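You operate a simulated robot arm through the tools that you are given. There is no shell and no other tool.

The job below is to be done with a simulated robot arm. You get a single attempt, and the scene is never put back.

## Task
Run tanks 22 and 29 into 72, lift it all to 26 and drop it into 55.
Fine: run each tank empty and shut each lever again.

The check looks at the end state, three seconds after you hand in, the way a careful person would. Anything else that was tipped, shoved, dropped, spilled or broken makes it a failure.

## Robot
A 7-joint arm with a two-finger parallel gripper, fixed in place. Base frame: the origin is at the foot of the arm, x ahead of it, y to its left, z up. Readings come in m, rad, newtons and seconds.
Its first joint turns from -2.601 to 2.601 rad. Payload 3.43 kg.
Tool frame: the origin (TCP) lies between the finger pads and is the grasp point; the fingertips stand 0.03 m ahead of it; z points along the fingers, y is the line along which they close. Largest opening 0.094 m; finger width 0.028, thickness 0.01; the body of the gripper, 0.05 by 0.096 m, starts 0.055 m behind the TCP.
Orientation is that of the tool frame in the base frame, as [roll, pitch, yaw] about the fixed x, y, z axes, in that order (R = Rz(yaw) Ry(pitch) Rx(roll)). With the fingers straight down and closing along the base's y, the tool's x points along the base's -x, its y along +y and its z along -z.

## Interface
- The arm moves only by the tool jog_arm. Its arguments are lists of equal length, an entry for each row: "dr": the turn, a rotation vector about the base's x, y, z in rad, a list of three; "xyz": the shift along the base's x, y, z in m, a list of three; "gripper": the gripper command, from -1 (fully open) to 1 (shut), values between in proportion. In form: {"dr": [[rx, ry, rz], ...], "xyz": [[tx, ty, tz], ...], "gripper": [gripper, ...]}. A call has 1 to 20 rows; each row is the pose to reach, as a shift and turn from the pose commanded when the call began. Each row takes 0.2 s and may step no farther than 0.05 m and 0.15 rad from the row before; otherwise, or with a gripper value out of range, the whole call is refused. A pose out of reach is approached as far as the arm can. The call stops where the force on the tool passes 40 N (or 10 N more than at its start, if that is more) or the arm is blocked; 0.2 s more then pass. The fingers move at their own pace (about 0.045 m/s each) and stop on an object; they squeeze with about 28 N. The grip force told is the motor's: it shows also when the fingers shut on nothing. Time passes only in rows, and 0.2 s behind the last, so rows that repeat a pose let the fingers close. It gives the time, the measured TCP pose, the force on the tool (base axes), the opening and the grip force at its end, in the units of the frame above (readings bear some noise), with the torque about the TCP (base axes, N m) and any sound that the robot's microphone picked up.
- Cameras (640 x 400 px; columns grow to the right, rows downward): "scene" is fixed at [0.0426, -0.4925, 1.7478]; the picture's right is [-0.60, -0.80, 0.00], its down [-0.62, 0.46, -0.64] and it looks along [0.51, -0.38, -0.77] (base axes); focal length 363 px, centre (320, 200). "wrist" rides on the gripper at [0.076, 0.014, -0.102] in the tool frame; the picture's right is [-0.18, 0.98, 0.00], its down [-0.75, -0.14, -0.64] and it looks along [-0.63, -0.12, 0.77] (tool axes); focal length 243 px, centre (320, 200).
- camera(camera): a new picture of that camera. It takes no simulated time.
- measure_at(camera, pixels): for up to 12 pixels [column, row] of the newest picture of that camera ("zoom" is the newest enlarged one), the place [x, y, z] in the base frame of the surface seen there, good to about 0.002 m, but the place of the scene camera against the robot may be out by one fixed shift of up to 0.012 m in any direction. It takes no simulated time.
- close_up(camera, box): a new picture of the part [left, top, right, bottom] of that camera's present view, enlarged. It takes no simulated time.
- close_job(): hands the job in; it is judged then, once.

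Open the gripper and draw the arm clear of the work before you hand the job in, unless the task says otherwise.

The tools are called as a command line: name --argument value ..., lists and objects as JSON in quotes. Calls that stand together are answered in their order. jog_arm: Moves the arm, as the interface text tells. Its arguments: {"type":"object","properties":{"dr":{"type":"array"},"xyz":{"type":"array"},"gripper":{"type":"array"}},"required":["dr","xyz","gripper"]} The other tools are called the same way: camera (camera) takes a picture; measure_at (camera, pixels) gives the place of the surface under pixels of a picture; close_up (camera, box) takes an enlarged picture of a part of a camera's view; close_job () hands the job in.

At the start:

```text
clock: 0.0
position: [0.3787, -0.9133, 1.1949]
tool_rot: [-3.141, 0.001, 3.141]
contact_force: [-0.3, 0.8, -0.3]
torque: [0.03, 0.02, 0.0]
finger_gap: 0.0939
finger_force: 0.1
```

scene: 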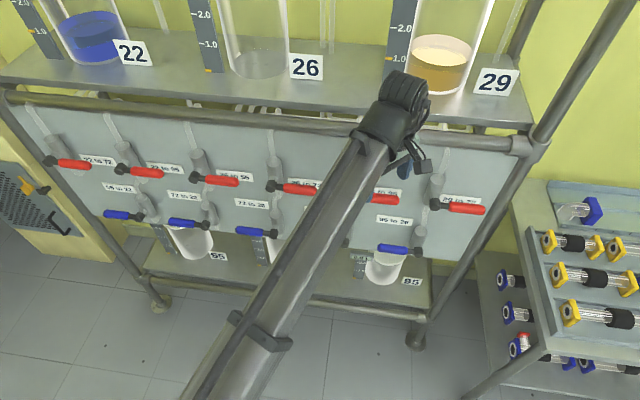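
wrist: 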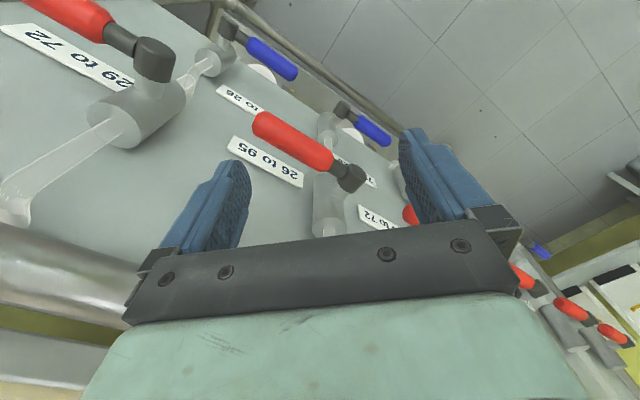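

I start by looking closely at the valve panel and tanks in the scene view, where labels sit near rows 150-250 and tanks 22, 26, 29 are at the top.

close_up --camera "scene" --box '[0, 120, 300, 300]'

close_up --camera "scene" --box '[240, 120, 540, 300]'

close_up --camera "scene" --box '[0, 0, 540, 130]'

close_up --camera "scene" --box '[470, 170, 640, 400]'

camera --camera "wrist"

```text
2.13 times, centred on (150, 210) of scene
```

zoom: 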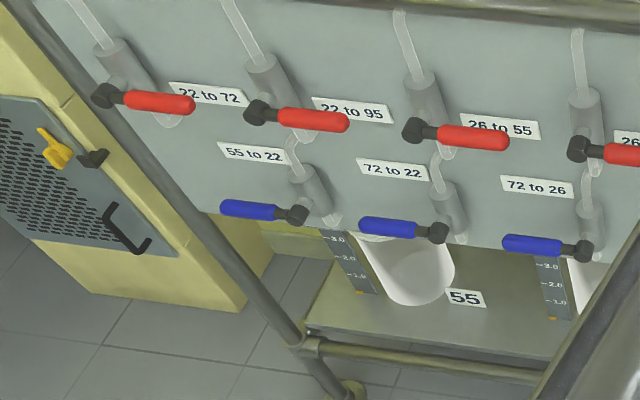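

```text
2.13 times, centred on (390, 210) of scene
```

zoom: 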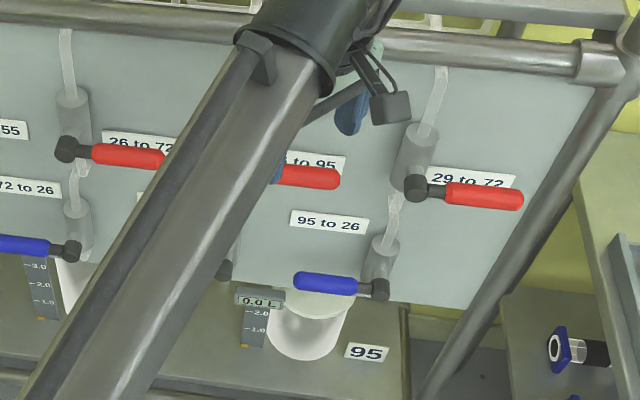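

```text
1.19 times, centred on (270, 65) of scene
```

zoom: 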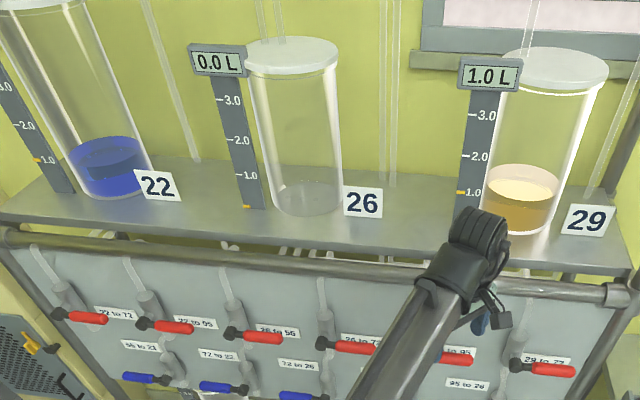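

```text
1.74 times, centred on (555, 285) of scene
```

zoom: 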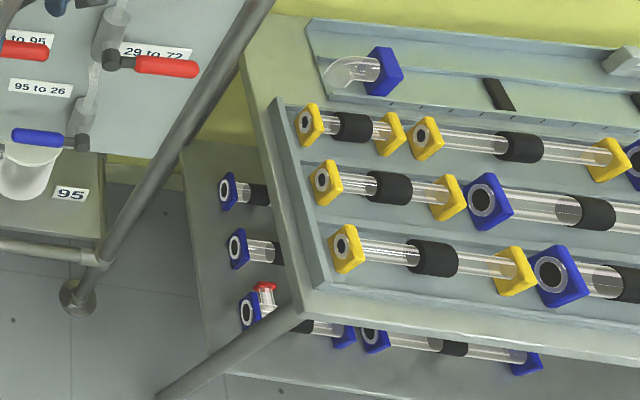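

```text
taken
```

wrist: 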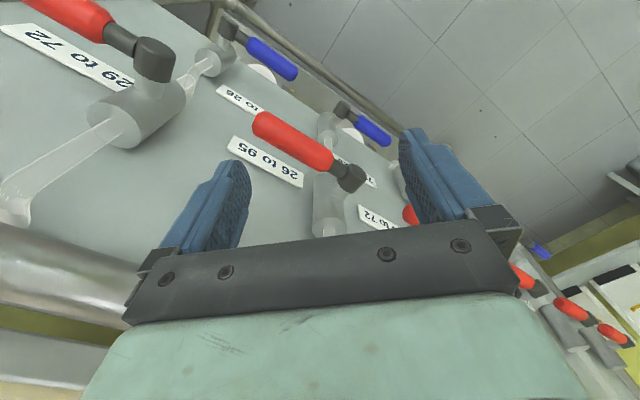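

I measure the panel, lever handles and hubs in the scene picture to learn where the board lies and how the levers are mounted.

camera --camera "scene"

measure_at --camera "scene" --pixels '[[48, 161], [62, 164], [88, 167], [121, 170], [160, 174], [194, 181], [236, 183], [271, 187], [318, 189], [434, 205], [450, 208], [482, 210]]'

measure_at --camera "scene" --pixels '[[106, 214], [140, 219], [171, 222], [206, 226], [238, 231], [272, 236], [380, 248], [416, 256], [60, 130], [500, 170], [160, 130], [330, 230]]'

```text
taken
```

scene: 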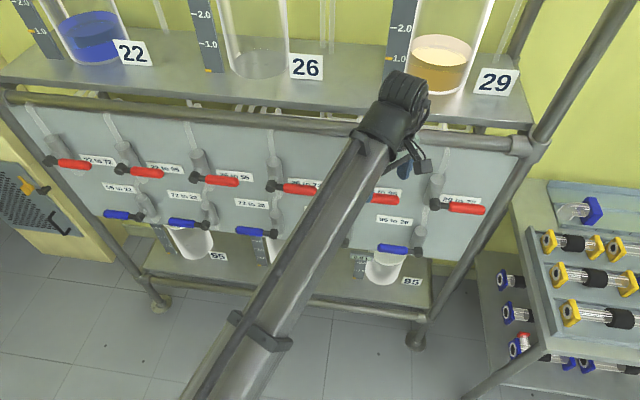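

```text
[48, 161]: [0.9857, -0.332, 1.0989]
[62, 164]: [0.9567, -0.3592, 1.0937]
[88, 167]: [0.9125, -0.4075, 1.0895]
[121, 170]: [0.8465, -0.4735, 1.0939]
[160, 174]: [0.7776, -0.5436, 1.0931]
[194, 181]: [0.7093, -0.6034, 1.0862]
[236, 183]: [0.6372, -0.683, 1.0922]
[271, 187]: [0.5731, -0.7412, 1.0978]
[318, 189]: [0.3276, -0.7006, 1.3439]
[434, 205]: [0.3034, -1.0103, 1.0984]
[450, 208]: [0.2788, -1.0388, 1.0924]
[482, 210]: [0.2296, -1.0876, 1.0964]
```

```text
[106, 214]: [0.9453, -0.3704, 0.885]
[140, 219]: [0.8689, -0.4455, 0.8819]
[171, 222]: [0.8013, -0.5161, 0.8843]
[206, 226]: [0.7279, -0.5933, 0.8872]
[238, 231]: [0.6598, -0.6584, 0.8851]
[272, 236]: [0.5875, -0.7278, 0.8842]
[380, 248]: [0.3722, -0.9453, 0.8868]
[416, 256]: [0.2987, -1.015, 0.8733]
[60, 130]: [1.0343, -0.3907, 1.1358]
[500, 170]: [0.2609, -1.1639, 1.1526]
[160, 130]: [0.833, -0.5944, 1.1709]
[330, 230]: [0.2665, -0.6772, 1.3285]
```

The panel is a vertical board about 1.01 m from the base axis, facing the robot along [-0.71, 0.71, 0], with levers 0.08 m in front of it at z≈1.09 (red) and 0.885 (blue). I draw the tool straight back from the panel before turning it.

jog_arm --dr '[[0, 0, 0], [0, 0, 0], [0, 0, 0], [0, 0, 0], [0, 0, 0]]' --xyz '[[-0.028, 0.028, 0], [-0.056, 0.056, 0], [-0.085, 0.085, 0], [-0.113, 0.113, 0], [-0.141, 0.141, 0]]' --gripper '[-1, -1, -1, -1, -1]'

```text
clock: 1.2
position: [0.2407, -0.7754, 1.1869]
tool_rot: [-3.13, 0.001, -3.141]
contact_force: [1.2, -0.7, 0.2]
torque: [0.02, 0.02, 0.01]
finger_gap: 0.0938
finger_force: 0.0
out of reach, approached as far as the arm can: row 5
```

The last row was slightly out of reach at the inner limit, so I look at the scene before tilting the tool.

camera --camera "scene"

camera --camera "wrist"

```text
taken
```

scene: 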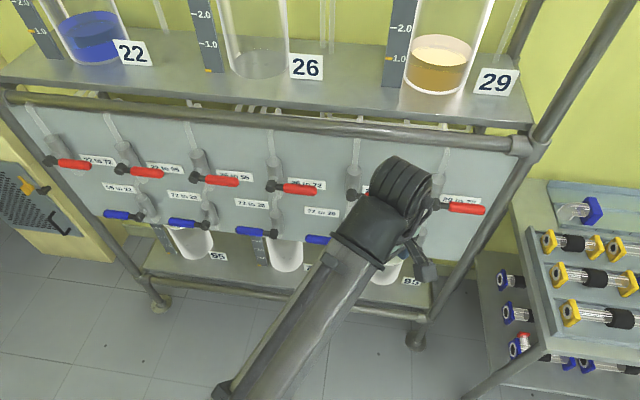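

```text
taken
```

wrist: 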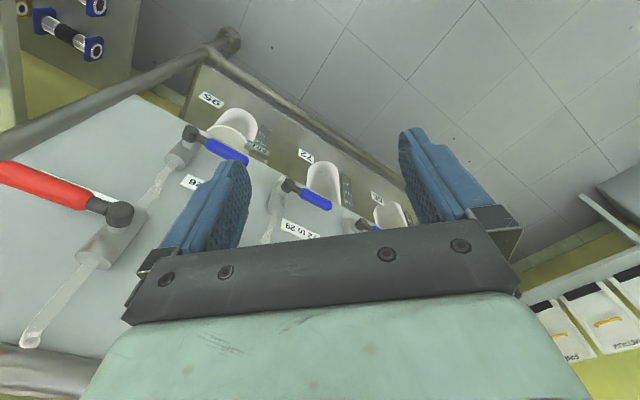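

Levers read left to right: red 22→72, 22→95, 26→55, 26→72, 26→95, 29→72; blue 55→22, 72→22, 72→26, 72→29, 95→26. I tilt the tool about 45° toward the panel while staying clear.

jog_arm --dr '[[-0.0925, -0.0925, 0], [-0.185, -0.185, 0], [-0.2775, -0.2775, 0], [-0.37, -0.37, 0], [-0.4625, -0.4625, 0], [-0.555, -0.555, 0]]' --xyz '[[0, 0, 0.01], [0, 0, 0.02], [0, 0, 0.02], [0, 0, 0.02], [0, 0, 0.02], [0, 0, 0.02]]' --gripper '[-1, -1, -1, -1, -1, -1]'

```text
clock: 2.6
position: [0.2382, -0.7756, 1.207]
tool_rot: [-2.524, 0.525, -2.97]
contact_force: [-0.6, 0.1, -0.4]
torque: [-0.01, 0.03, -0.01]
finger_gap: 0.0941
finger_force: 0.1
```

The tilt went cleanly. I continue to bring the fingers to horizontal, pointing at the panel.

jog_arm --dr '[[-0.0925, -0.0925, 0], [-0.185, -0.185, 0], [-0.2775, -0.2775, 0], [-0.37, -0.37, 0], [-0.4625, -0.4625, 0], [-0.555, -0.555, 0]]' --xyz '[[0, 0, 0], [0, 0, 0], [0, 0, 0], [0, 0, 0], [0, 0, 0], [0, 0, 0]]' --gripper '[-1, -1, -1, -1, -1, -1]'

camera --camera "scene"

camera --camera "wrist"

```text
clock: 4.0
position: [0.2394, -0.7746, 1.2061]
tool_rot: [-1.57, 0.783, -2.358]
contact_force: [-1.0, 0.9, 0.4]
torque: [0.02, -0.02, 0.0]
finger_gap: 0.0942
finger_force: 0.2
```

```text
taken
```

scene: 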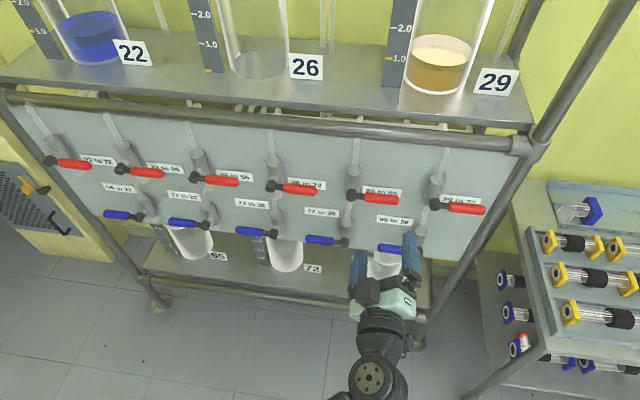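

```text
taken
```

wrist: 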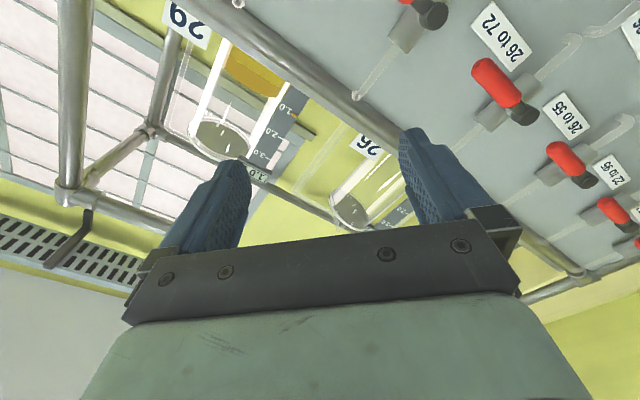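

All levers are now in view. I zoom in on the gripper and panel to calibrate the scene camera against the known fingertip position.

close_up --camera "scene" --box '[310, 200, 470, 300]'

close_up --camera "scene" --box '[240, 130, 520, 305]'

```text
4.00 times, centred on (390, 250) of scene
```

zoom: 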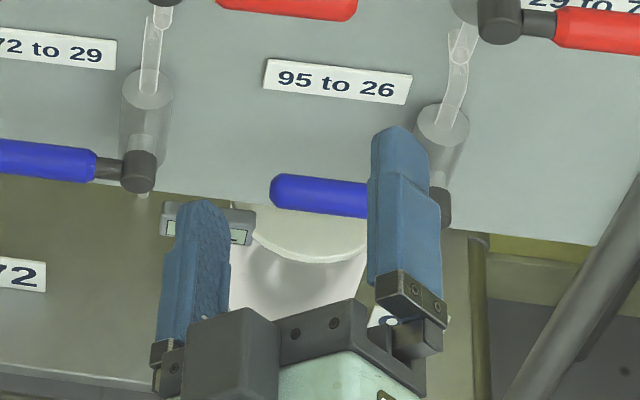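

```text
2.29 times, centred on (380, 218) of scene
```

zoom: 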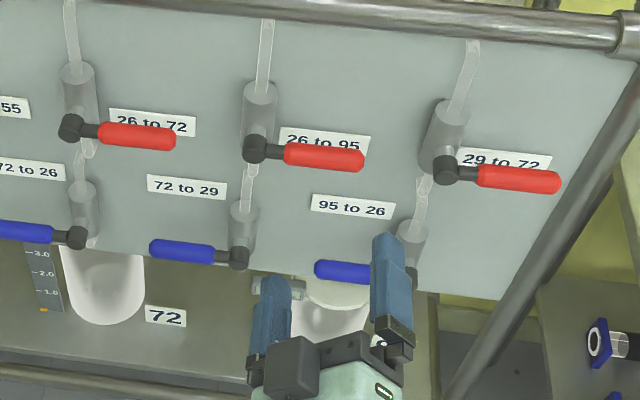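

I measure points on both fingertips to calibrate the scene camera, along with the lever handles near them.

measure_at --camera "scene" --pixels '[[360, 252], [362, 252], [361, 256], [407, 234], [409, 234], [411, 234], [415, 238], [418, 255], [405, 250], [356, 262]]'

measure_at --camera "scene" --pixels '[[272, 187], [284, 188], [294, 189], [315, 192], [352, 196], [374, 197], [398, 200], [434, 205], [450, 208], [485, 210], [344, 242], [310, 239]]'

```text
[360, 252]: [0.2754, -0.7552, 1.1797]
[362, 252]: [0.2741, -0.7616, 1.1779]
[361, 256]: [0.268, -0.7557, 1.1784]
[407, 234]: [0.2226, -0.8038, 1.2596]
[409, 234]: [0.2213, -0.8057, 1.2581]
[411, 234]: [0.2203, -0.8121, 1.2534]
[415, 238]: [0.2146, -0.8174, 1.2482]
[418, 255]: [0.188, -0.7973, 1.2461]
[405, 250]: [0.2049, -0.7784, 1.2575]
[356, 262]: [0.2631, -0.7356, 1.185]
```

```text
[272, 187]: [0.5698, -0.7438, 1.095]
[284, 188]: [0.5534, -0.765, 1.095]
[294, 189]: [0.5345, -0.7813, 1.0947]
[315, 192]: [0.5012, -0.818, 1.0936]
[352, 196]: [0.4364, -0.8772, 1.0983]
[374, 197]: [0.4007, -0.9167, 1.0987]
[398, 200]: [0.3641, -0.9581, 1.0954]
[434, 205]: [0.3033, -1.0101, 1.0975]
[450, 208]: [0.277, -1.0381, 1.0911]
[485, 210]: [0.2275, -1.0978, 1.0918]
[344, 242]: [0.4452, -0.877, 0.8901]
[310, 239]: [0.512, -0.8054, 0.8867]
```

I measure the same levers from the wrist camera (26→72 handle near (490,78), hub (523,113); 26→55 handle (563,157), hub (585,180)) to get the scene camera's offset.

measure_at --camera "wrist" --pixels '[[485, 68], [500, 90], [523, 113], [560, 155], [570, 163], [585, 180], [610, 205], [432, 14], [620, 80], [500, 40], [350, 120], [455, 170]]'

close_up --camera "wrist" --box '[400, 0, 640, 150]'

```text
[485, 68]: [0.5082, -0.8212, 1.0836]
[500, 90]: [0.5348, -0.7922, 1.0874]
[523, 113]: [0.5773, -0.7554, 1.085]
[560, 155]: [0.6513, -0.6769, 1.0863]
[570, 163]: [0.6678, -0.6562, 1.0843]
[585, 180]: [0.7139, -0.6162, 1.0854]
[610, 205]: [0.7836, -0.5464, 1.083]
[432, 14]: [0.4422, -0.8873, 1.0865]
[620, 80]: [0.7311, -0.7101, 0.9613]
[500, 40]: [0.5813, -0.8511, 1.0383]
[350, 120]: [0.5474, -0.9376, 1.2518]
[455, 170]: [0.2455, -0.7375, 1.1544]
```

```text
2.67 times, centred on (520, 75) of wrist
```

zoom: 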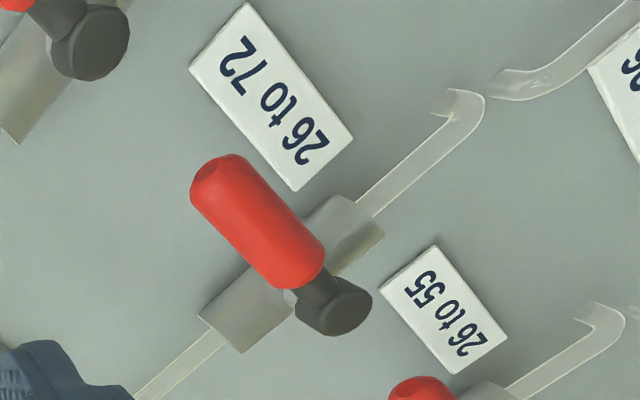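

The wrist readings put the panel about 0.01 m deeper than the scene's readings, matching the fingertip check, so I trust the wrist camera. I slide sideways toward lever 29→72, staying 0.15 m off it.

jog_arm --dr '[[0, 0, 0], [0, 0, 0], [0, 0, 0], [0, 0, 0], [0, 0, 0], [0, 0, 0]]' --xyz '[[-0.012, -0.03, -0.02], [-0.024, -0.06, -0.04], [-0.036, -0.09, -0.06], [-0.048, -0.12, -0.08], [-0.06, -0.15, -0.1], [-0.062, -0.18, -0.11]]' --gripper '[-1, -1, -1, -1, -1, -1]'

camera --camera "wrist"

camera --camera "scene"

```text
clock: 5.4
position: [0.1749, -0.9564, 1.0942]
tool_rot: [-1.571, 0.787, -2.357]
contact_force: [0.6, 0.2, -0.4]
torque: [0.0, -0.01, -0.01]
finger_gap: 0.0943
finger_force: 0.1
```

```text
taken
```

wrist: 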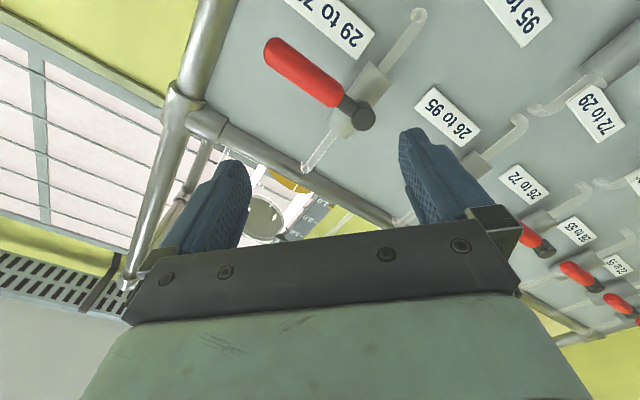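

```text
taken
```

scene: 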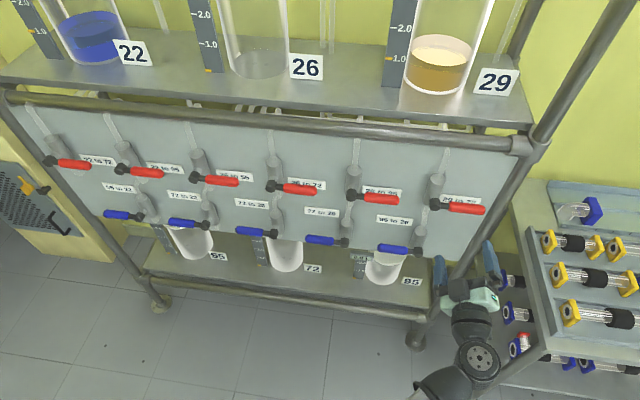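

Lever 29→72 is clear in the wrist view: handle from (275,50) to (335,95), hub at (360,118), with the frame post left of it. I measure these.

close_up --camera "wrist" --box '[160, 0, 480, 200]'

measure_at --camera "wrist" --pixels '[[272, 52], [290, 65], [310, 80], [330, 95], [347, 108], [358, 120], [366, 112], [372, 80], [280, 15], [205, 40], [150, 180], [250, 160]]'

measure_at --camera "scene" --pixels '[[434, 205], [450, 208], [482, 210], [520, 160], [480, 235], [450, 240], [550, 230], [520, 250], [505, 285]]'

```text
2.00 times, centred on (320, 100) of wrist
```

zoom: 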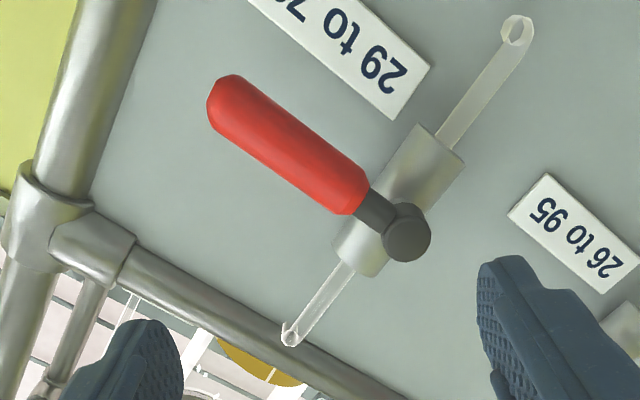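

```text
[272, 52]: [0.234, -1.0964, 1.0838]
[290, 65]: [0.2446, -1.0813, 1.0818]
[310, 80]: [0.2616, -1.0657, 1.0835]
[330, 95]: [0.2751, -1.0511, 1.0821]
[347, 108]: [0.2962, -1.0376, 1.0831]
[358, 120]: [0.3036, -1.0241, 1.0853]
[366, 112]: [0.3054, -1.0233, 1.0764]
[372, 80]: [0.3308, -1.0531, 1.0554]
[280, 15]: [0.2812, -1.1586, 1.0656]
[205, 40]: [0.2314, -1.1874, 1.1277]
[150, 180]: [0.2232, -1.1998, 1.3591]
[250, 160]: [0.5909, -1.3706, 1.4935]
```

```text
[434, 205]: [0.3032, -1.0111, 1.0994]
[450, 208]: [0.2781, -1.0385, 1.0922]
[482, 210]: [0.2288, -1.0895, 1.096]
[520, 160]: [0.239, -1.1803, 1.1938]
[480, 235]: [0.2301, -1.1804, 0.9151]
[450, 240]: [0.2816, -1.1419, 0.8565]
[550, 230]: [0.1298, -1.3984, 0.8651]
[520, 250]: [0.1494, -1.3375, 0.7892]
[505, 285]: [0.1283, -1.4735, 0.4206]
```

The lever's handle axis lies at z≈1.085, about 0.95 m out, hub at panel coordinate s≈0.51, handle to s≈0.615. I turn the tool 45° about its own axis so the fingers close vertically around the horizontal handle, and line up with it.

jog_arm --dr '[[-0.0925, 0.0925, 0], [-0.185, 0.185, 0], [-0.2775, 0.2775, 0], [-0.37, 0.37, 0], [-0.4625, 0.4625, 0], [-0.555, 0.555, 0], [-0.555, 0.555, 0]]' --xyz '[[-0.003, -0.003, -0.001], [-0.006, -0.006, -0.003], [-0.009, -0.009, -0.005], [-0.012, -0.012, -0.007], [-0.016, -0.016, -0.009], [-0.0195, -0.0195, -0.009], [-0.0195, -0.0195, -0.009]]' --gripper '[-1, -1, -1, -1, -1, -1, -1]'

camera --camera "wrist"

camera --camera "scene"

```text
clock: 7.0
position: [0.1567, -0.9762, 1.0872]
tool_rot: [-1.571, -0.001, -2.357]
contact_force: [-0.1, 0.7, -1.2]
torque: [0.03, 0.01, -0.02]
finger_gap: 0.0941
finger_force: 0.1
```

```text
taken
```

wrist: 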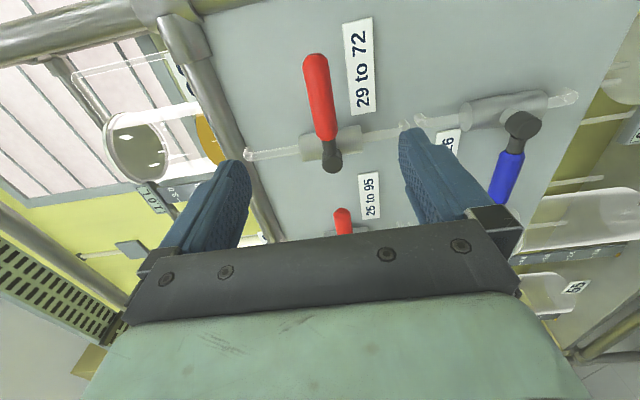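

```text
taken
```

scene: 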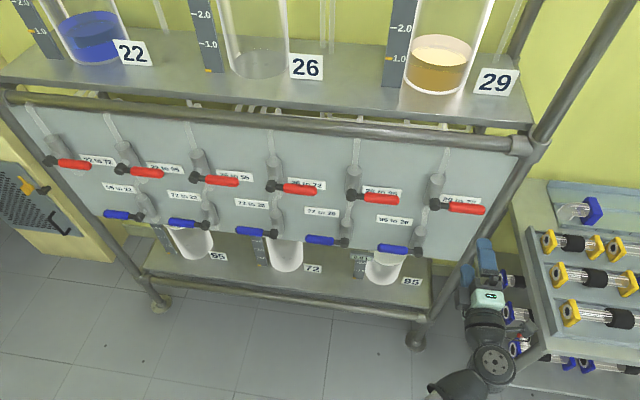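

In the wrist view the handle runs from (316,60) to (328,135), hub at (331,160), nearly centred on the finger line at column 320. I measure it again for exact alignment.

measure_at --camera "wrist" --pixels '[[316, 62], [320, 90], [325, 120], [329, 145], [331, 160], [336, 168], [300, 142], [355, 135], [290, 100], [520, 125], [508, 180], [205, 50]]'

close_up --camera "wrist" --box '[200, 20, 440, 170]'

```text
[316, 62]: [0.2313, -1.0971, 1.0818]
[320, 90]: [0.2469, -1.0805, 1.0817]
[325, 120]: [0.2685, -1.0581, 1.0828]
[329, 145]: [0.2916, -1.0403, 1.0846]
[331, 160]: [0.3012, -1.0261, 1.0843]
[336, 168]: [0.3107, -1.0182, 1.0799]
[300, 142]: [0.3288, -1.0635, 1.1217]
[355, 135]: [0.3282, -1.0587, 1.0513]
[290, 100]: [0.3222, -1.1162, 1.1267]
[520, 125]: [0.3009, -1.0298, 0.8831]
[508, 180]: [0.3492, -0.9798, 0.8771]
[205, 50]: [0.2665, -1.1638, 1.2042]
```

```text
2.67 times, centred on (320, 95) of wrist
```

zoom: 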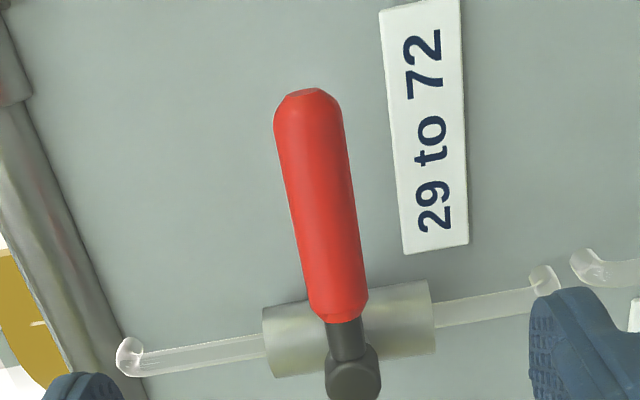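

The handle axis is at z≈1.083, and the fingers straddle it. I move straight in to place the finger pads around the handle, open, at panel depth n≈-0.94.

jog_arm --dr '[[0, 0, 0], [0, 0, 0], [0, 0, 0], [0, 0, 0], [0, 0, 0], [0, 0, 0]]' --xyz '[[0.02, -0.02, -0.002], [0.04, -0.04, -0.004], [0.06, -0.06, -0.004], [0.08, -0.08, -0.004], [0.09, -0.09, -0.004], [0.0975, -0.0985, -0.004]]' --gripper '[-1, -1, -1, -1, -1, -1]'

camera --camera "wrist"

camera --camera "scene"

```text
clock: 8.4
position: [0.2542, -1.0744, 1.0824]
tool_rot: [-1.569, 0.001, -2.357]
contact_force: [0.4, -0.8, 0.6]
torque: [0.01, 0.01, -0.04]
finger_gap: 0.0939
finger_force: 0.1
```

```text
taken
```

wrist: 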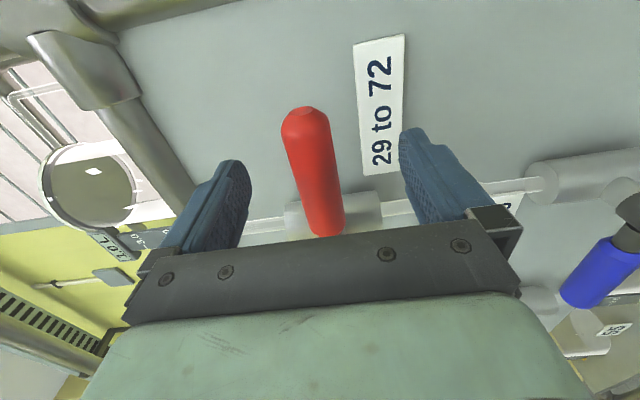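

```text
taken
```

scene: 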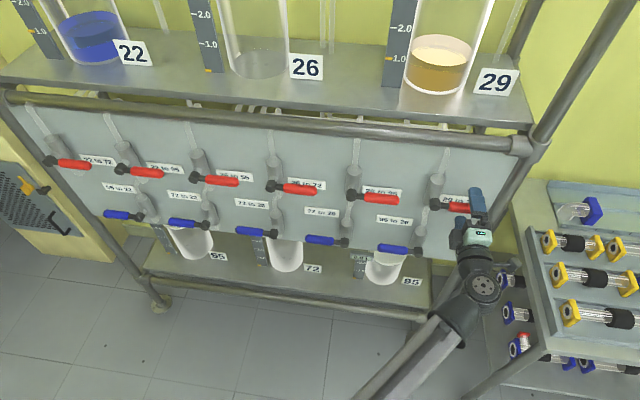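

The handle sits centred between the open fingers at (318,170). I close the fingers to a loose fork of about 0.034 m.

jog_arm --dr '[[0, 0, 0], [0, 0, 0], [0, 0, 0], [0, 0, 0], [0, 0, 0]]' --xyz '[[0, 0, 0], [0, 0, 0], [0, 0, 0], [0, 0, 0], [0, 0, 0]]' --gripper '[0.277, 0.277, 0.277, 0.277, 0.277]'

camera --camera "wrist"

```text
clock: 9.6
position: [0.2535, -1.0734, 1.0824]
tool_rot: [-1.572, 0.0, -2.356]
contact_force: [-0.4, -0.1, -0.1]
torque: [-0.01, 0.0, 0.0]
finger_gap: 0.0339
finger_force: 0.0
```

```text
taken
```

wrist: 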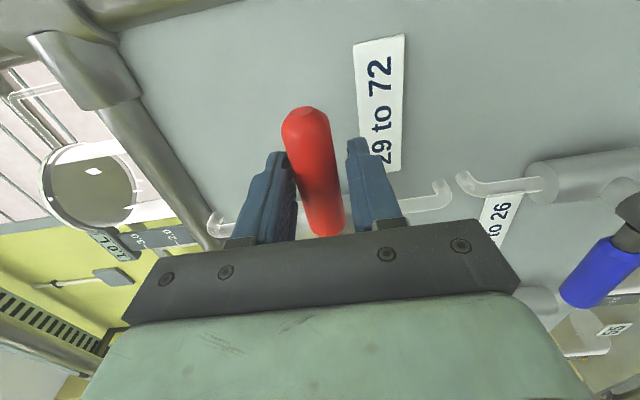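

The fingers loosely straddle the handle at (312,170). I try turning it gently downward by about 0.2 rad around the hub and watch the force.

jog_arm --dr '[[0.035, -0.035, 0], [0.07, -0.07, 0], [0.105, -0.105, 0], [0.14, -0.14, 0]]' --xyz '[[0, 0, -0.0034], [0.0002, 0.0002, -0.0068], [0.0005, 0.0005, -0.0102], [0.001, 0.001, -0.0136]]' --gripper '[0.277, 0.277, 0.277, 0.277]'

camera --camera "wrist"

```text
clock: 10.6
position: [0.2563, -1.0704, 1.0725]
tool_rot: [-1.566, 0.2, -2.353]
contact_force: [13.4, -1.9, 36.2]
torque: [-0.79, 0.5, 0.16]
finger_gap: 0.0535
finger_force: 17.1
```

```text
taken
```

wrist: 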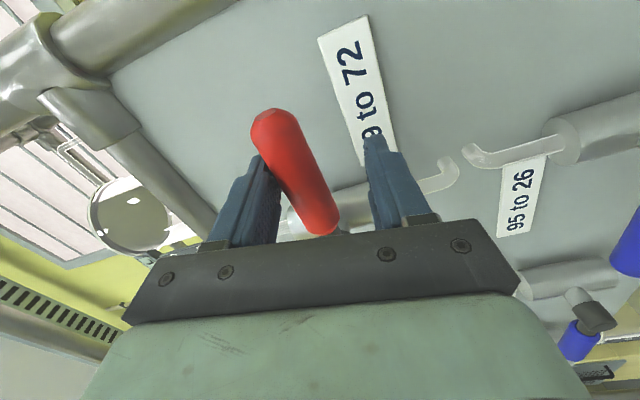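

The handle did not turn and the force rose to 36 N upward, so down is blocked. I back off to the starting pose.

jog_arm --dr '[[-0.035, 0.035, 0], [-0.07, 0.07, 0], [-0.105, 0.105, 0], [-0.14, 0.14, 0], [-0.14, 0.14, 0]]' --xyz '[[0, 0, 0.0034], [-0.0002, -0.0002, 0.0068], [-0.0005, -0.0005, 0.0102], [-0.001, -0.001, 0.0136], [-0.001, -0.001, 0.0136]]' --gripper '[0.277, 0.277, 0.277, 0.277, 0.277]'

camera --camera "wrist"

```text
clock: 11.8
position: [0.2535, -1.0744, 1.0834]
tool_rot: [-1.573, 0.0, -2.358]
contact_force: [-1.2, 0.2, 0.1]
torque: [0.02, -0.01, 0.01]
finger_gap: 0.0339
finger_force: 0.0
```

```text
taken
```

wrist: 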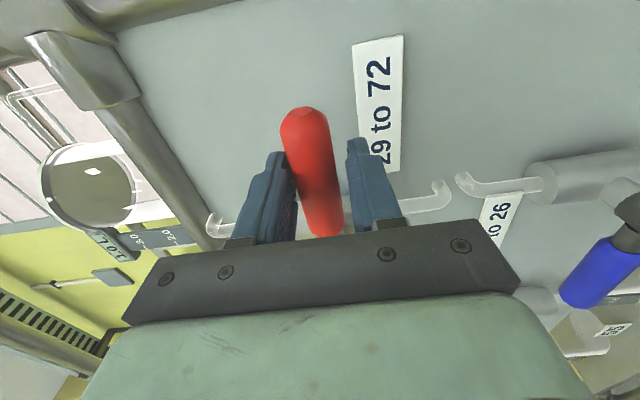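

Back at the start with no force. Now I try turning the handle upward by about 0.3 rad.

jog_arm --dr '[[-0.035, 0.035, 0], [-0.07, 0.07, 0], [-0.105, 0.105, 0], [-0.14, 0.14, 0], [-0.175, 0.175, 0], [-0.21, 0.21, 0]]' --xyz '[[0, 0, 0.0034], [0.0002, 0.0002, 0.0068], [0.0005, 0.0005, 0.0102], [0.001, 0.001, 0.0136], [0.0015, 0.0015, 0.0169], [0.0022, 0.0022, 0.0202]]' --gripper '[0.277, 0.277, 0.277, 0.277, 0.277, 0.277]'

camera --camera "wrist"

camera --camera "scene"

```text
clock: 13.2
position: [0.2675, -1.0654, 1.138]
tool_rot: [-1.64, -0.204, -2.367]
contact_force: [-5.7, -2.2, -11.5]
torque: [-0.35, 1.06, 0.28]
finger_gap: 0.0438
finger_force: 31.3
out of reach, approached as far as the arm can: row 1, 2, 3, 4, 5, 6
```

```text
taken
```

wrist: 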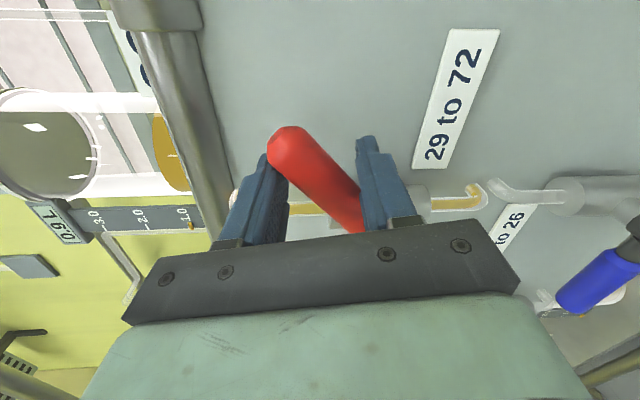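

```text
taken
```

scene: 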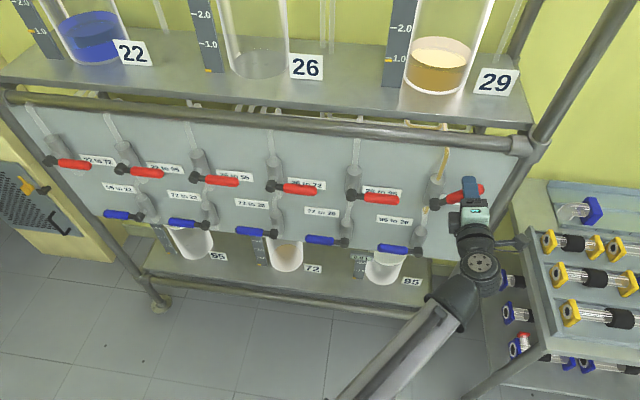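

The lever turns upward to open: the handle is now raised about 40°, amber liquid runs in the pipe and the 29 gauge reads 0.9 L. The wrist ran into its turning limit, so I open the fingers here before reorienting.

jog_arm --dr '[[0, 0, 0], [0, 0, 0], [0, 0, 0], [0, 0, 0]]' --xyz '[[0, 0, 0], [0, 0, 0], [0, 0, 0], [0, 0, 0]]' --gripper '[-1, -1, -1, -1]'

camera --camera "wrist"

```text
clock: 14.2
position: [0.2692, -1.0646, 1.1397]
tool_rot: [-1.635, -0.202, -2.368]
contact_force: [-0.3, 0.2, -0.2]
torque: [-0.02, 0.01, 0.0]
finger_gap: 0.0939
finger_force: 0.0
```

```text
taken
```

wrist: 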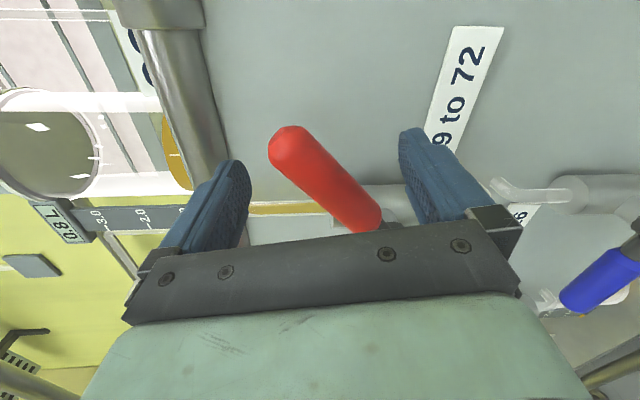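

Fingers are open and clear; the gauge near (62,222) now reads 0.8 L and keeps dropping. I back straight out and restore the tool's level orientation.

jog_arm --dr '[[0, 0, 0], [0, 0, 0], [0.03, -0.06, 0.007], [0.06, -0.12, 0.014], [0.0965, -0.188, 0.021]]' --xyz '[[-0.03, 0.03, 0], [-0.06, 0.06, 0], [-0.085, 0.08, 0], [-0.1066, 0.096, -0.01], [-0.1066, 0.096, -0.02]]' --gripper '[-1, -1, -1, -1, -1]'

camera --camera "scene"

camera --camera "wrist"

```text
clock: 15.4
position: [0.1608, -0.9703, 1.1177]
tool_rot: [-1.574, 0.001, -2.354]
contact_force: [-0.1, 0.3, -0.1]
torque: [0.04, 0.02, -0.02]
finger_gap: 0.094
finger_force: 0.0
```

```text
taken
```

scene: 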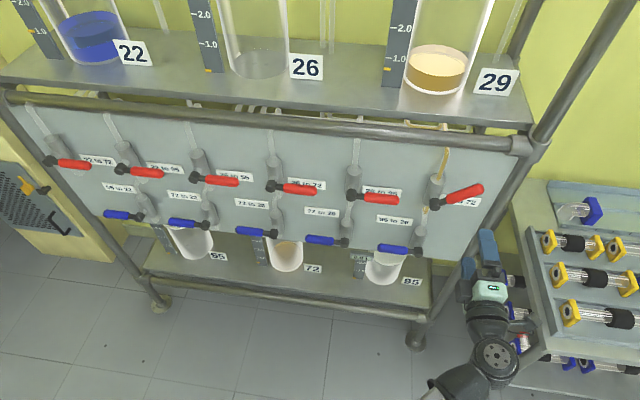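

```text
taken
```

wrist: 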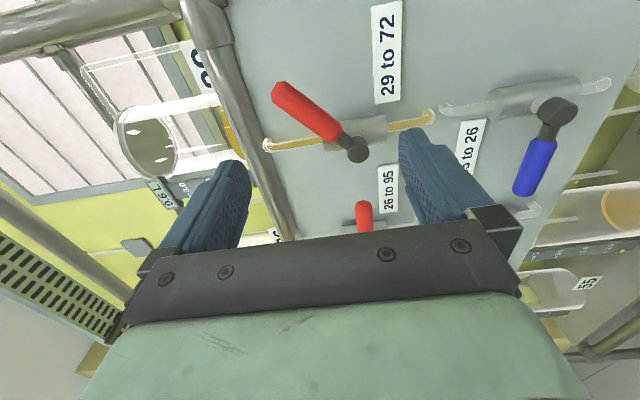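

The 29 tank keeps draining with the lever at about 40°. While it runs I roll the tool +135° about its own axis so the wrist has room to turn the red levers upward and back.

jog_arm --dr '[[0.104, -0.104, 0], [0.208, -0.208, 0], [0.312, -0.312, 0], [0.416, -0.416, 0], [0.52, -0.52, 0], [0.624, -0.624, 0], [0.728, -0.728, 0], [0.832, -0.832, 0], [0.936, -0.936, 0], [1.04, -1.04, 0], [1.144, -1.144, 0], [1.248, -1.248, 0], [1.352, -1.352, 0], [1.456, -1.456, 0], [1.56, -1.56, 0], [1.666, -1.666, 0]]' --xyz '[[0, 0, 0], [0, 0, 0], [0, 0, 0], [0, 0, 0], [0, 0, 0], [0, 0, 0], [0, 0, 0], [0, 0, 0], [0, 0, 0], [0, 0, 0], [0, 0, 0], [0, 0, 0], [0, 0, 0], [0, 0, 0], [0, 0, 0], [0, 0, 0]]' --gripper '[-1, -1, -1, -1, -1, -1, -1, -1, -1, -1, -1, -1, -1, -1, -1, -1]'

camera --camera "scene"

camera --camera "wrist"

```text
clock: 18.8
position: [0.1609, -0.9718, 1.1162]
tool_rot: [1.565, 0.783, 0.781]
contact_force: [-0.8, -0.4, -1.0]
torque: [0.02, 0.04, -0.04]
finger_gap: 0.094
finger_force: 0.0
```

```text
taken
```

scene: 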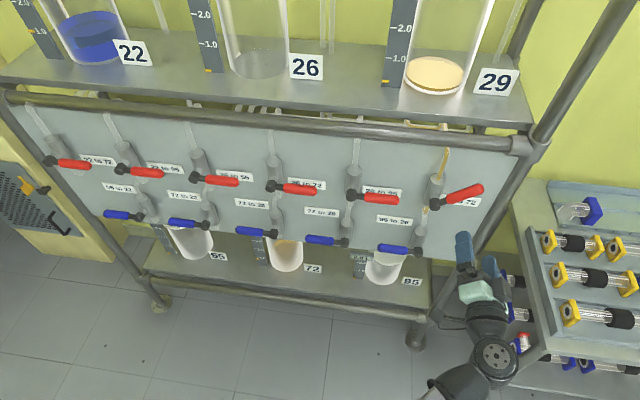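

```text
taken
```

wrist: 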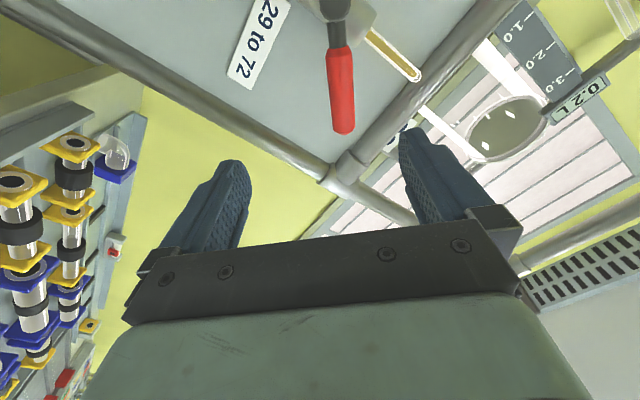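

The gauge at (590,95) reads 0.2 L and falling. The handle now runs along the image vertical from (335,25) to (343,130); I measure it to align the fork.

measure_at --camera "wrist" --pixels '[[336, 10], [338, 50], [340, 80], [342, 105], [344, 125], [351, 90], [330, 90], [370, 30], [250, 40], [350, 165]]'

close_up --camera "wrist" --box '[200, 0, 520, 200]'

```text
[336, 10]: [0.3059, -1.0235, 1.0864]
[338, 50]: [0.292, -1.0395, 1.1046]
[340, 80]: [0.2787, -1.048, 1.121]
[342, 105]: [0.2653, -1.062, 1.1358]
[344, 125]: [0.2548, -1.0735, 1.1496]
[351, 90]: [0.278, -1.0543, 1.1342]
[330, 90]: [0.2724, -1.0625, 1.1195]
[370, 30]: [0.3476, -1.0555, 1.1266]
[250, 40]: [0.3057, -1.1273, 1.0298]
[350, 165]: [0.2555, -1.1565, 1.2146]
```

```text
2.00 times, centred on (360, 100) of wrist
```

zoom: 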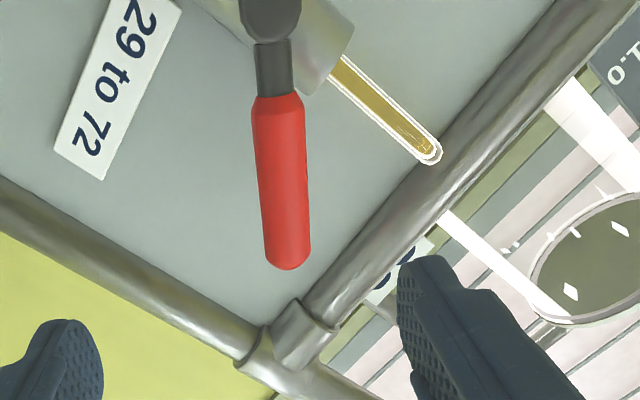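

The handle is at about 44°, hub near s=0.51, z=1.085. I move in around it with open fingers, aligned to its angle, while the last of tank 29 drains.

jog_arm --dr '[[0, 0, 0], [0, 0, 0], [0, 0, 0], [0, 0, 0], [0, 0, 0], [0, 0, 0], [0, 0, 0]]' --xyz '[[0.0102, 0.0102, 0.016], [0.035, -0.0146, 0.016], [0.06, -0.0396, 0.016], [0.085, -0.0646, 0.016], [0.1, -0.0796, 0.016], [0.107, -0.0867, 0.016], [0.107, -0.0867, 0.016]]' --gripper '[-1, -1, -1, -1, -1, -1, -1]'

camera --camera "scene"

camera --camera "wrist"

```text
clock: 20.4
position: [0.2673, -1.0563, 1.132]
tool_rot: [1.566, 0.784, 0.782]
contact_force: [-0.6, -0.3, 0.1]
torque: [0.04, -0.01, 0.02]
finger_gap: 0.094
finger_force: 0.1
```

```text
taken
```

scene: 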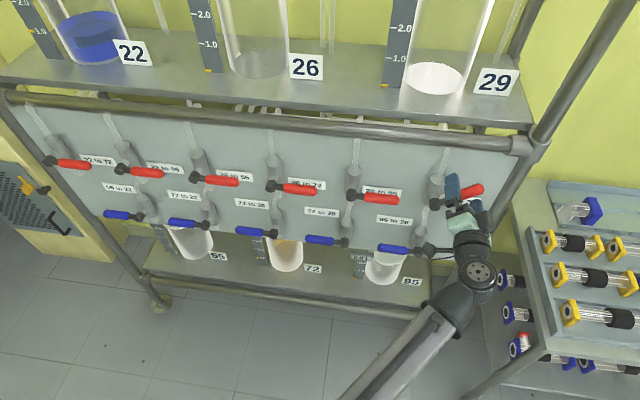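

```text
taken
```

wrist: 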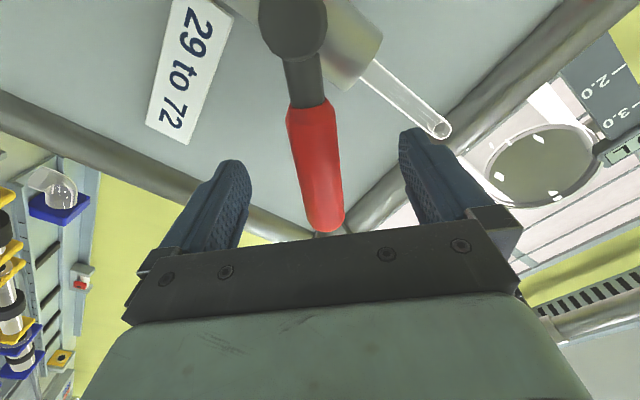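

Tank 29 looks drained and its pipe is clear. I check the gauges with an enlarged view of the tank tops, which reaches beyond the frame.

close_up --camera "scene" --box '[0, 0, 540, 60]'

close_up --camera "scene" --box '[360, 20, 540, 110]'

close_up --camera "scene" --box '[140, 220, 430, 300]'

```text
1.19 times, centred on (270, 30) of scene
```

zoom: 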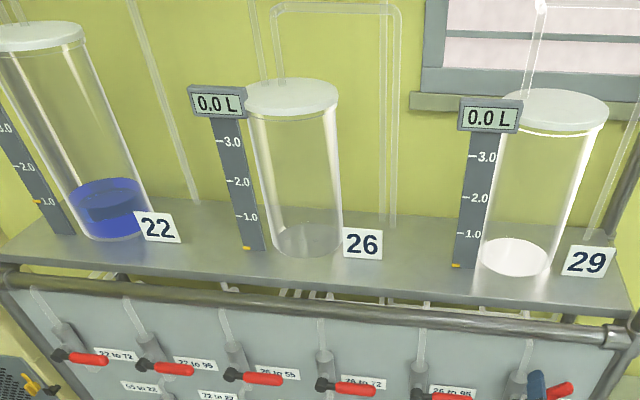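

```text
3.56 times, centred on (450, 65) of scene
```

zoom: 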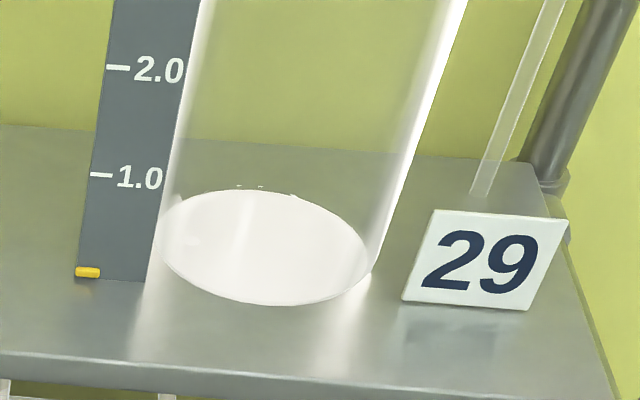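

```text
2.21 times, centred on (285, 260) of scene
```

zoom: 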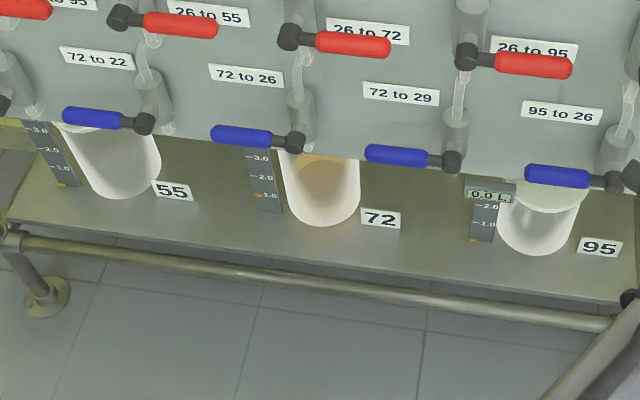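

Gauge 29 reads 0.0 L and its floor is bare, with amber in 72. I close the fingers loosely around the raised handle before turning it shut.

jog_arm --dr '[[0, 0, 0], [0, 0, 0], [0, 0, 0], [0, 0, 0], [0, 0, 0]]' --xyz '[[0, 0, 0], [0, 0, 0], [0, 0, 0], [0, 0, 0], [0, 0, 0]]' --gripper '[0.277, 0.277, 0.277, 0.277, 0.277]'

camera --camera "wrist"

```text
clock: 21.6
position: [0.2692, -1.0583, 1.1346]
tool_rot: [1.566, 0.785, 0.781]
contact_force: [0.2, -0.1, -0.3]
torque: [-0.01, 0.0, 0.01]
finger_gap: 0.034
finger_force: 0.0
```

```text
taken
```

wrist: 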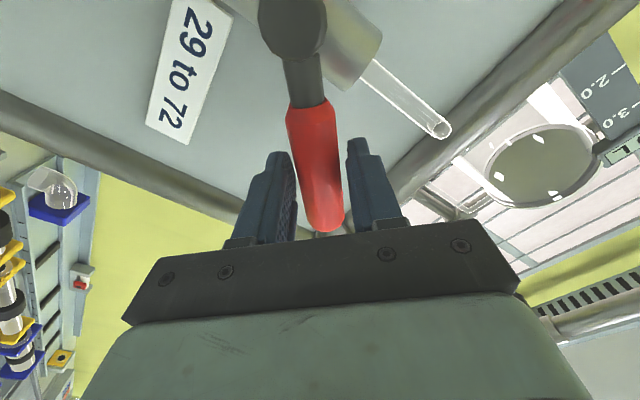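

The handle is inside the fork with no contact force. I turn it down along its arc to the closed position with a slight overshoot against the stop.

jog_arm --dr '[[0.0884, -0.0884, 0], [0.1732, -0.1732, 0], [0.2581, -0.2581, 0], [0.3429, -0.3429, 0], [0.4278, -0.4278, 0], [0.5127, -0.5127, 0], [0.5551, -0.5551, 0], [0.5834, -0.5834, 0], [0.6117, -0.6117, 0]]' --xyz '[[-0.0032, -0.0032, -0.0052], [-0.0064, -0.0064, -0.012], [-0.0091, -0.0091, -0.0193], [-0.0112, -0.0112, -0.027], [-0.0126, -0.0126, -0.035], [-0.0133, -0.0133, -0.0431], [-0.0134, -0.0134, -0.0472], [-0.0133, -0.0133, -0.05], [-0.0132, -0.0132, -0.0527]]' --gripper '[0.277, 0.277, 0.277, 0.277, 0.277, 0.277, 0.277, 0.277, 0.277]'

camera --camera "wrist"

camera --camera "scene"

```text
clock: 23.6
position: [0.2561, -1.0701, 1.081]
tool_rot: [1.566, -0.079, 0.782]
contact_force: [0.4, 0.7, 4.2]
torque: [-0.09, -0.02, -0.02]
finger_gap: 0.0362
finger_force: 2.4
```

```text
taken
```

wrist: 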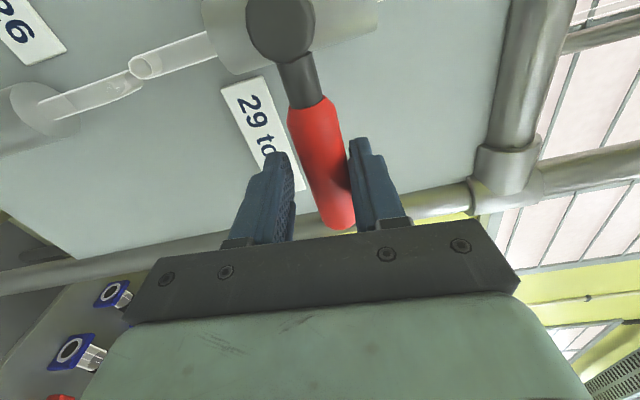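

```text
taken
```

scene: 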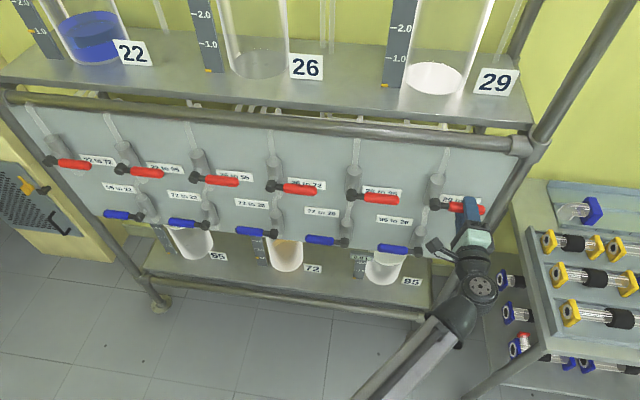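

The handle is back to horizontal with 4 N against the upper finger. I press a little more to be sure it is seated at its stop.

jog_arm --dr '[[0.014, -0.014, 0], [0.028, -0.028, 0], [0.028, -0.028, 0]]' --xyz '[[0.0001, 0.0001, -0.002], [0.0002, 0.0002, -0.004], [0.0002, 0.0002, -0.004]]' --gripper '[0.277, 0.277, 0.277]'

close_up --camera "scene" --box '[380, 140, 540, 240]'

```text
clock: 24.4
position: [0.2572, -1.0704, 1.0769]
tool_rot: [1.567, -0.119, 0.784]
contact_force: [7.1, 1.8, 15.5]
torque: [-0.34, 0.16, 0.18]
finger_gap: 0.042
finger_force: 7.4
```

```text
4.00 times, centred on (460, 190) of scene
```

zoom: 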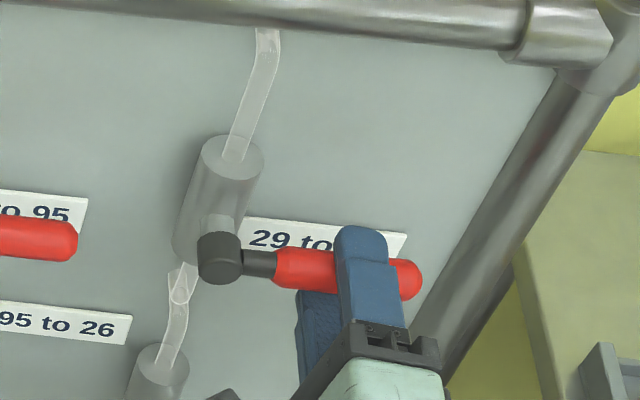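

The lever is firmly at its stop (15 N). I relieve the pressure, level the tool and open the fingers.

jog_arm --dr '[[-0.042, 0.042, 0], [-0.084, 0.084, 0], [-0.084, 0.084, 0], [-0.084, 0.084, 0], [-0.084, 0.084, 0]]' --xyz '[[0, 0, 0.004], [0, 0, 0.007], [0, 0, 0.007], [0, 0, 0.007], [0, 0, 0.007]]' --gripper '[0.277, 0.277, -1, -1, -1]'

camera --camera "wrist"

```text
clock: 25.6
position: [0.2551, -1.0703, 1.0823]
tool_rot: [1.568, 0.0, 0.782]
contact_force: [0.1, -0.1, 1.0]
torque: [0.0, 0.01, -0.01]
finger_gap: 0.094
finger_force: 0.0
```

```text
taken
```

wrist: 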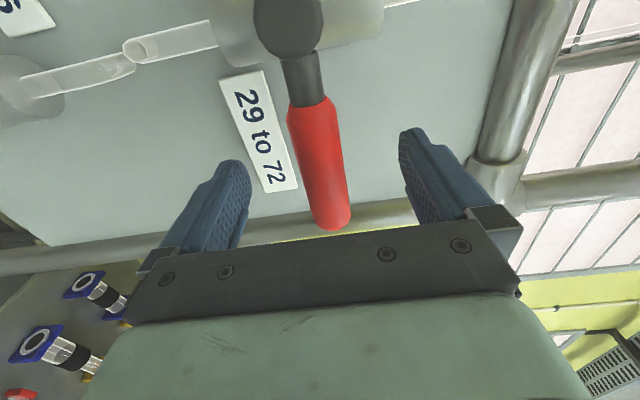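

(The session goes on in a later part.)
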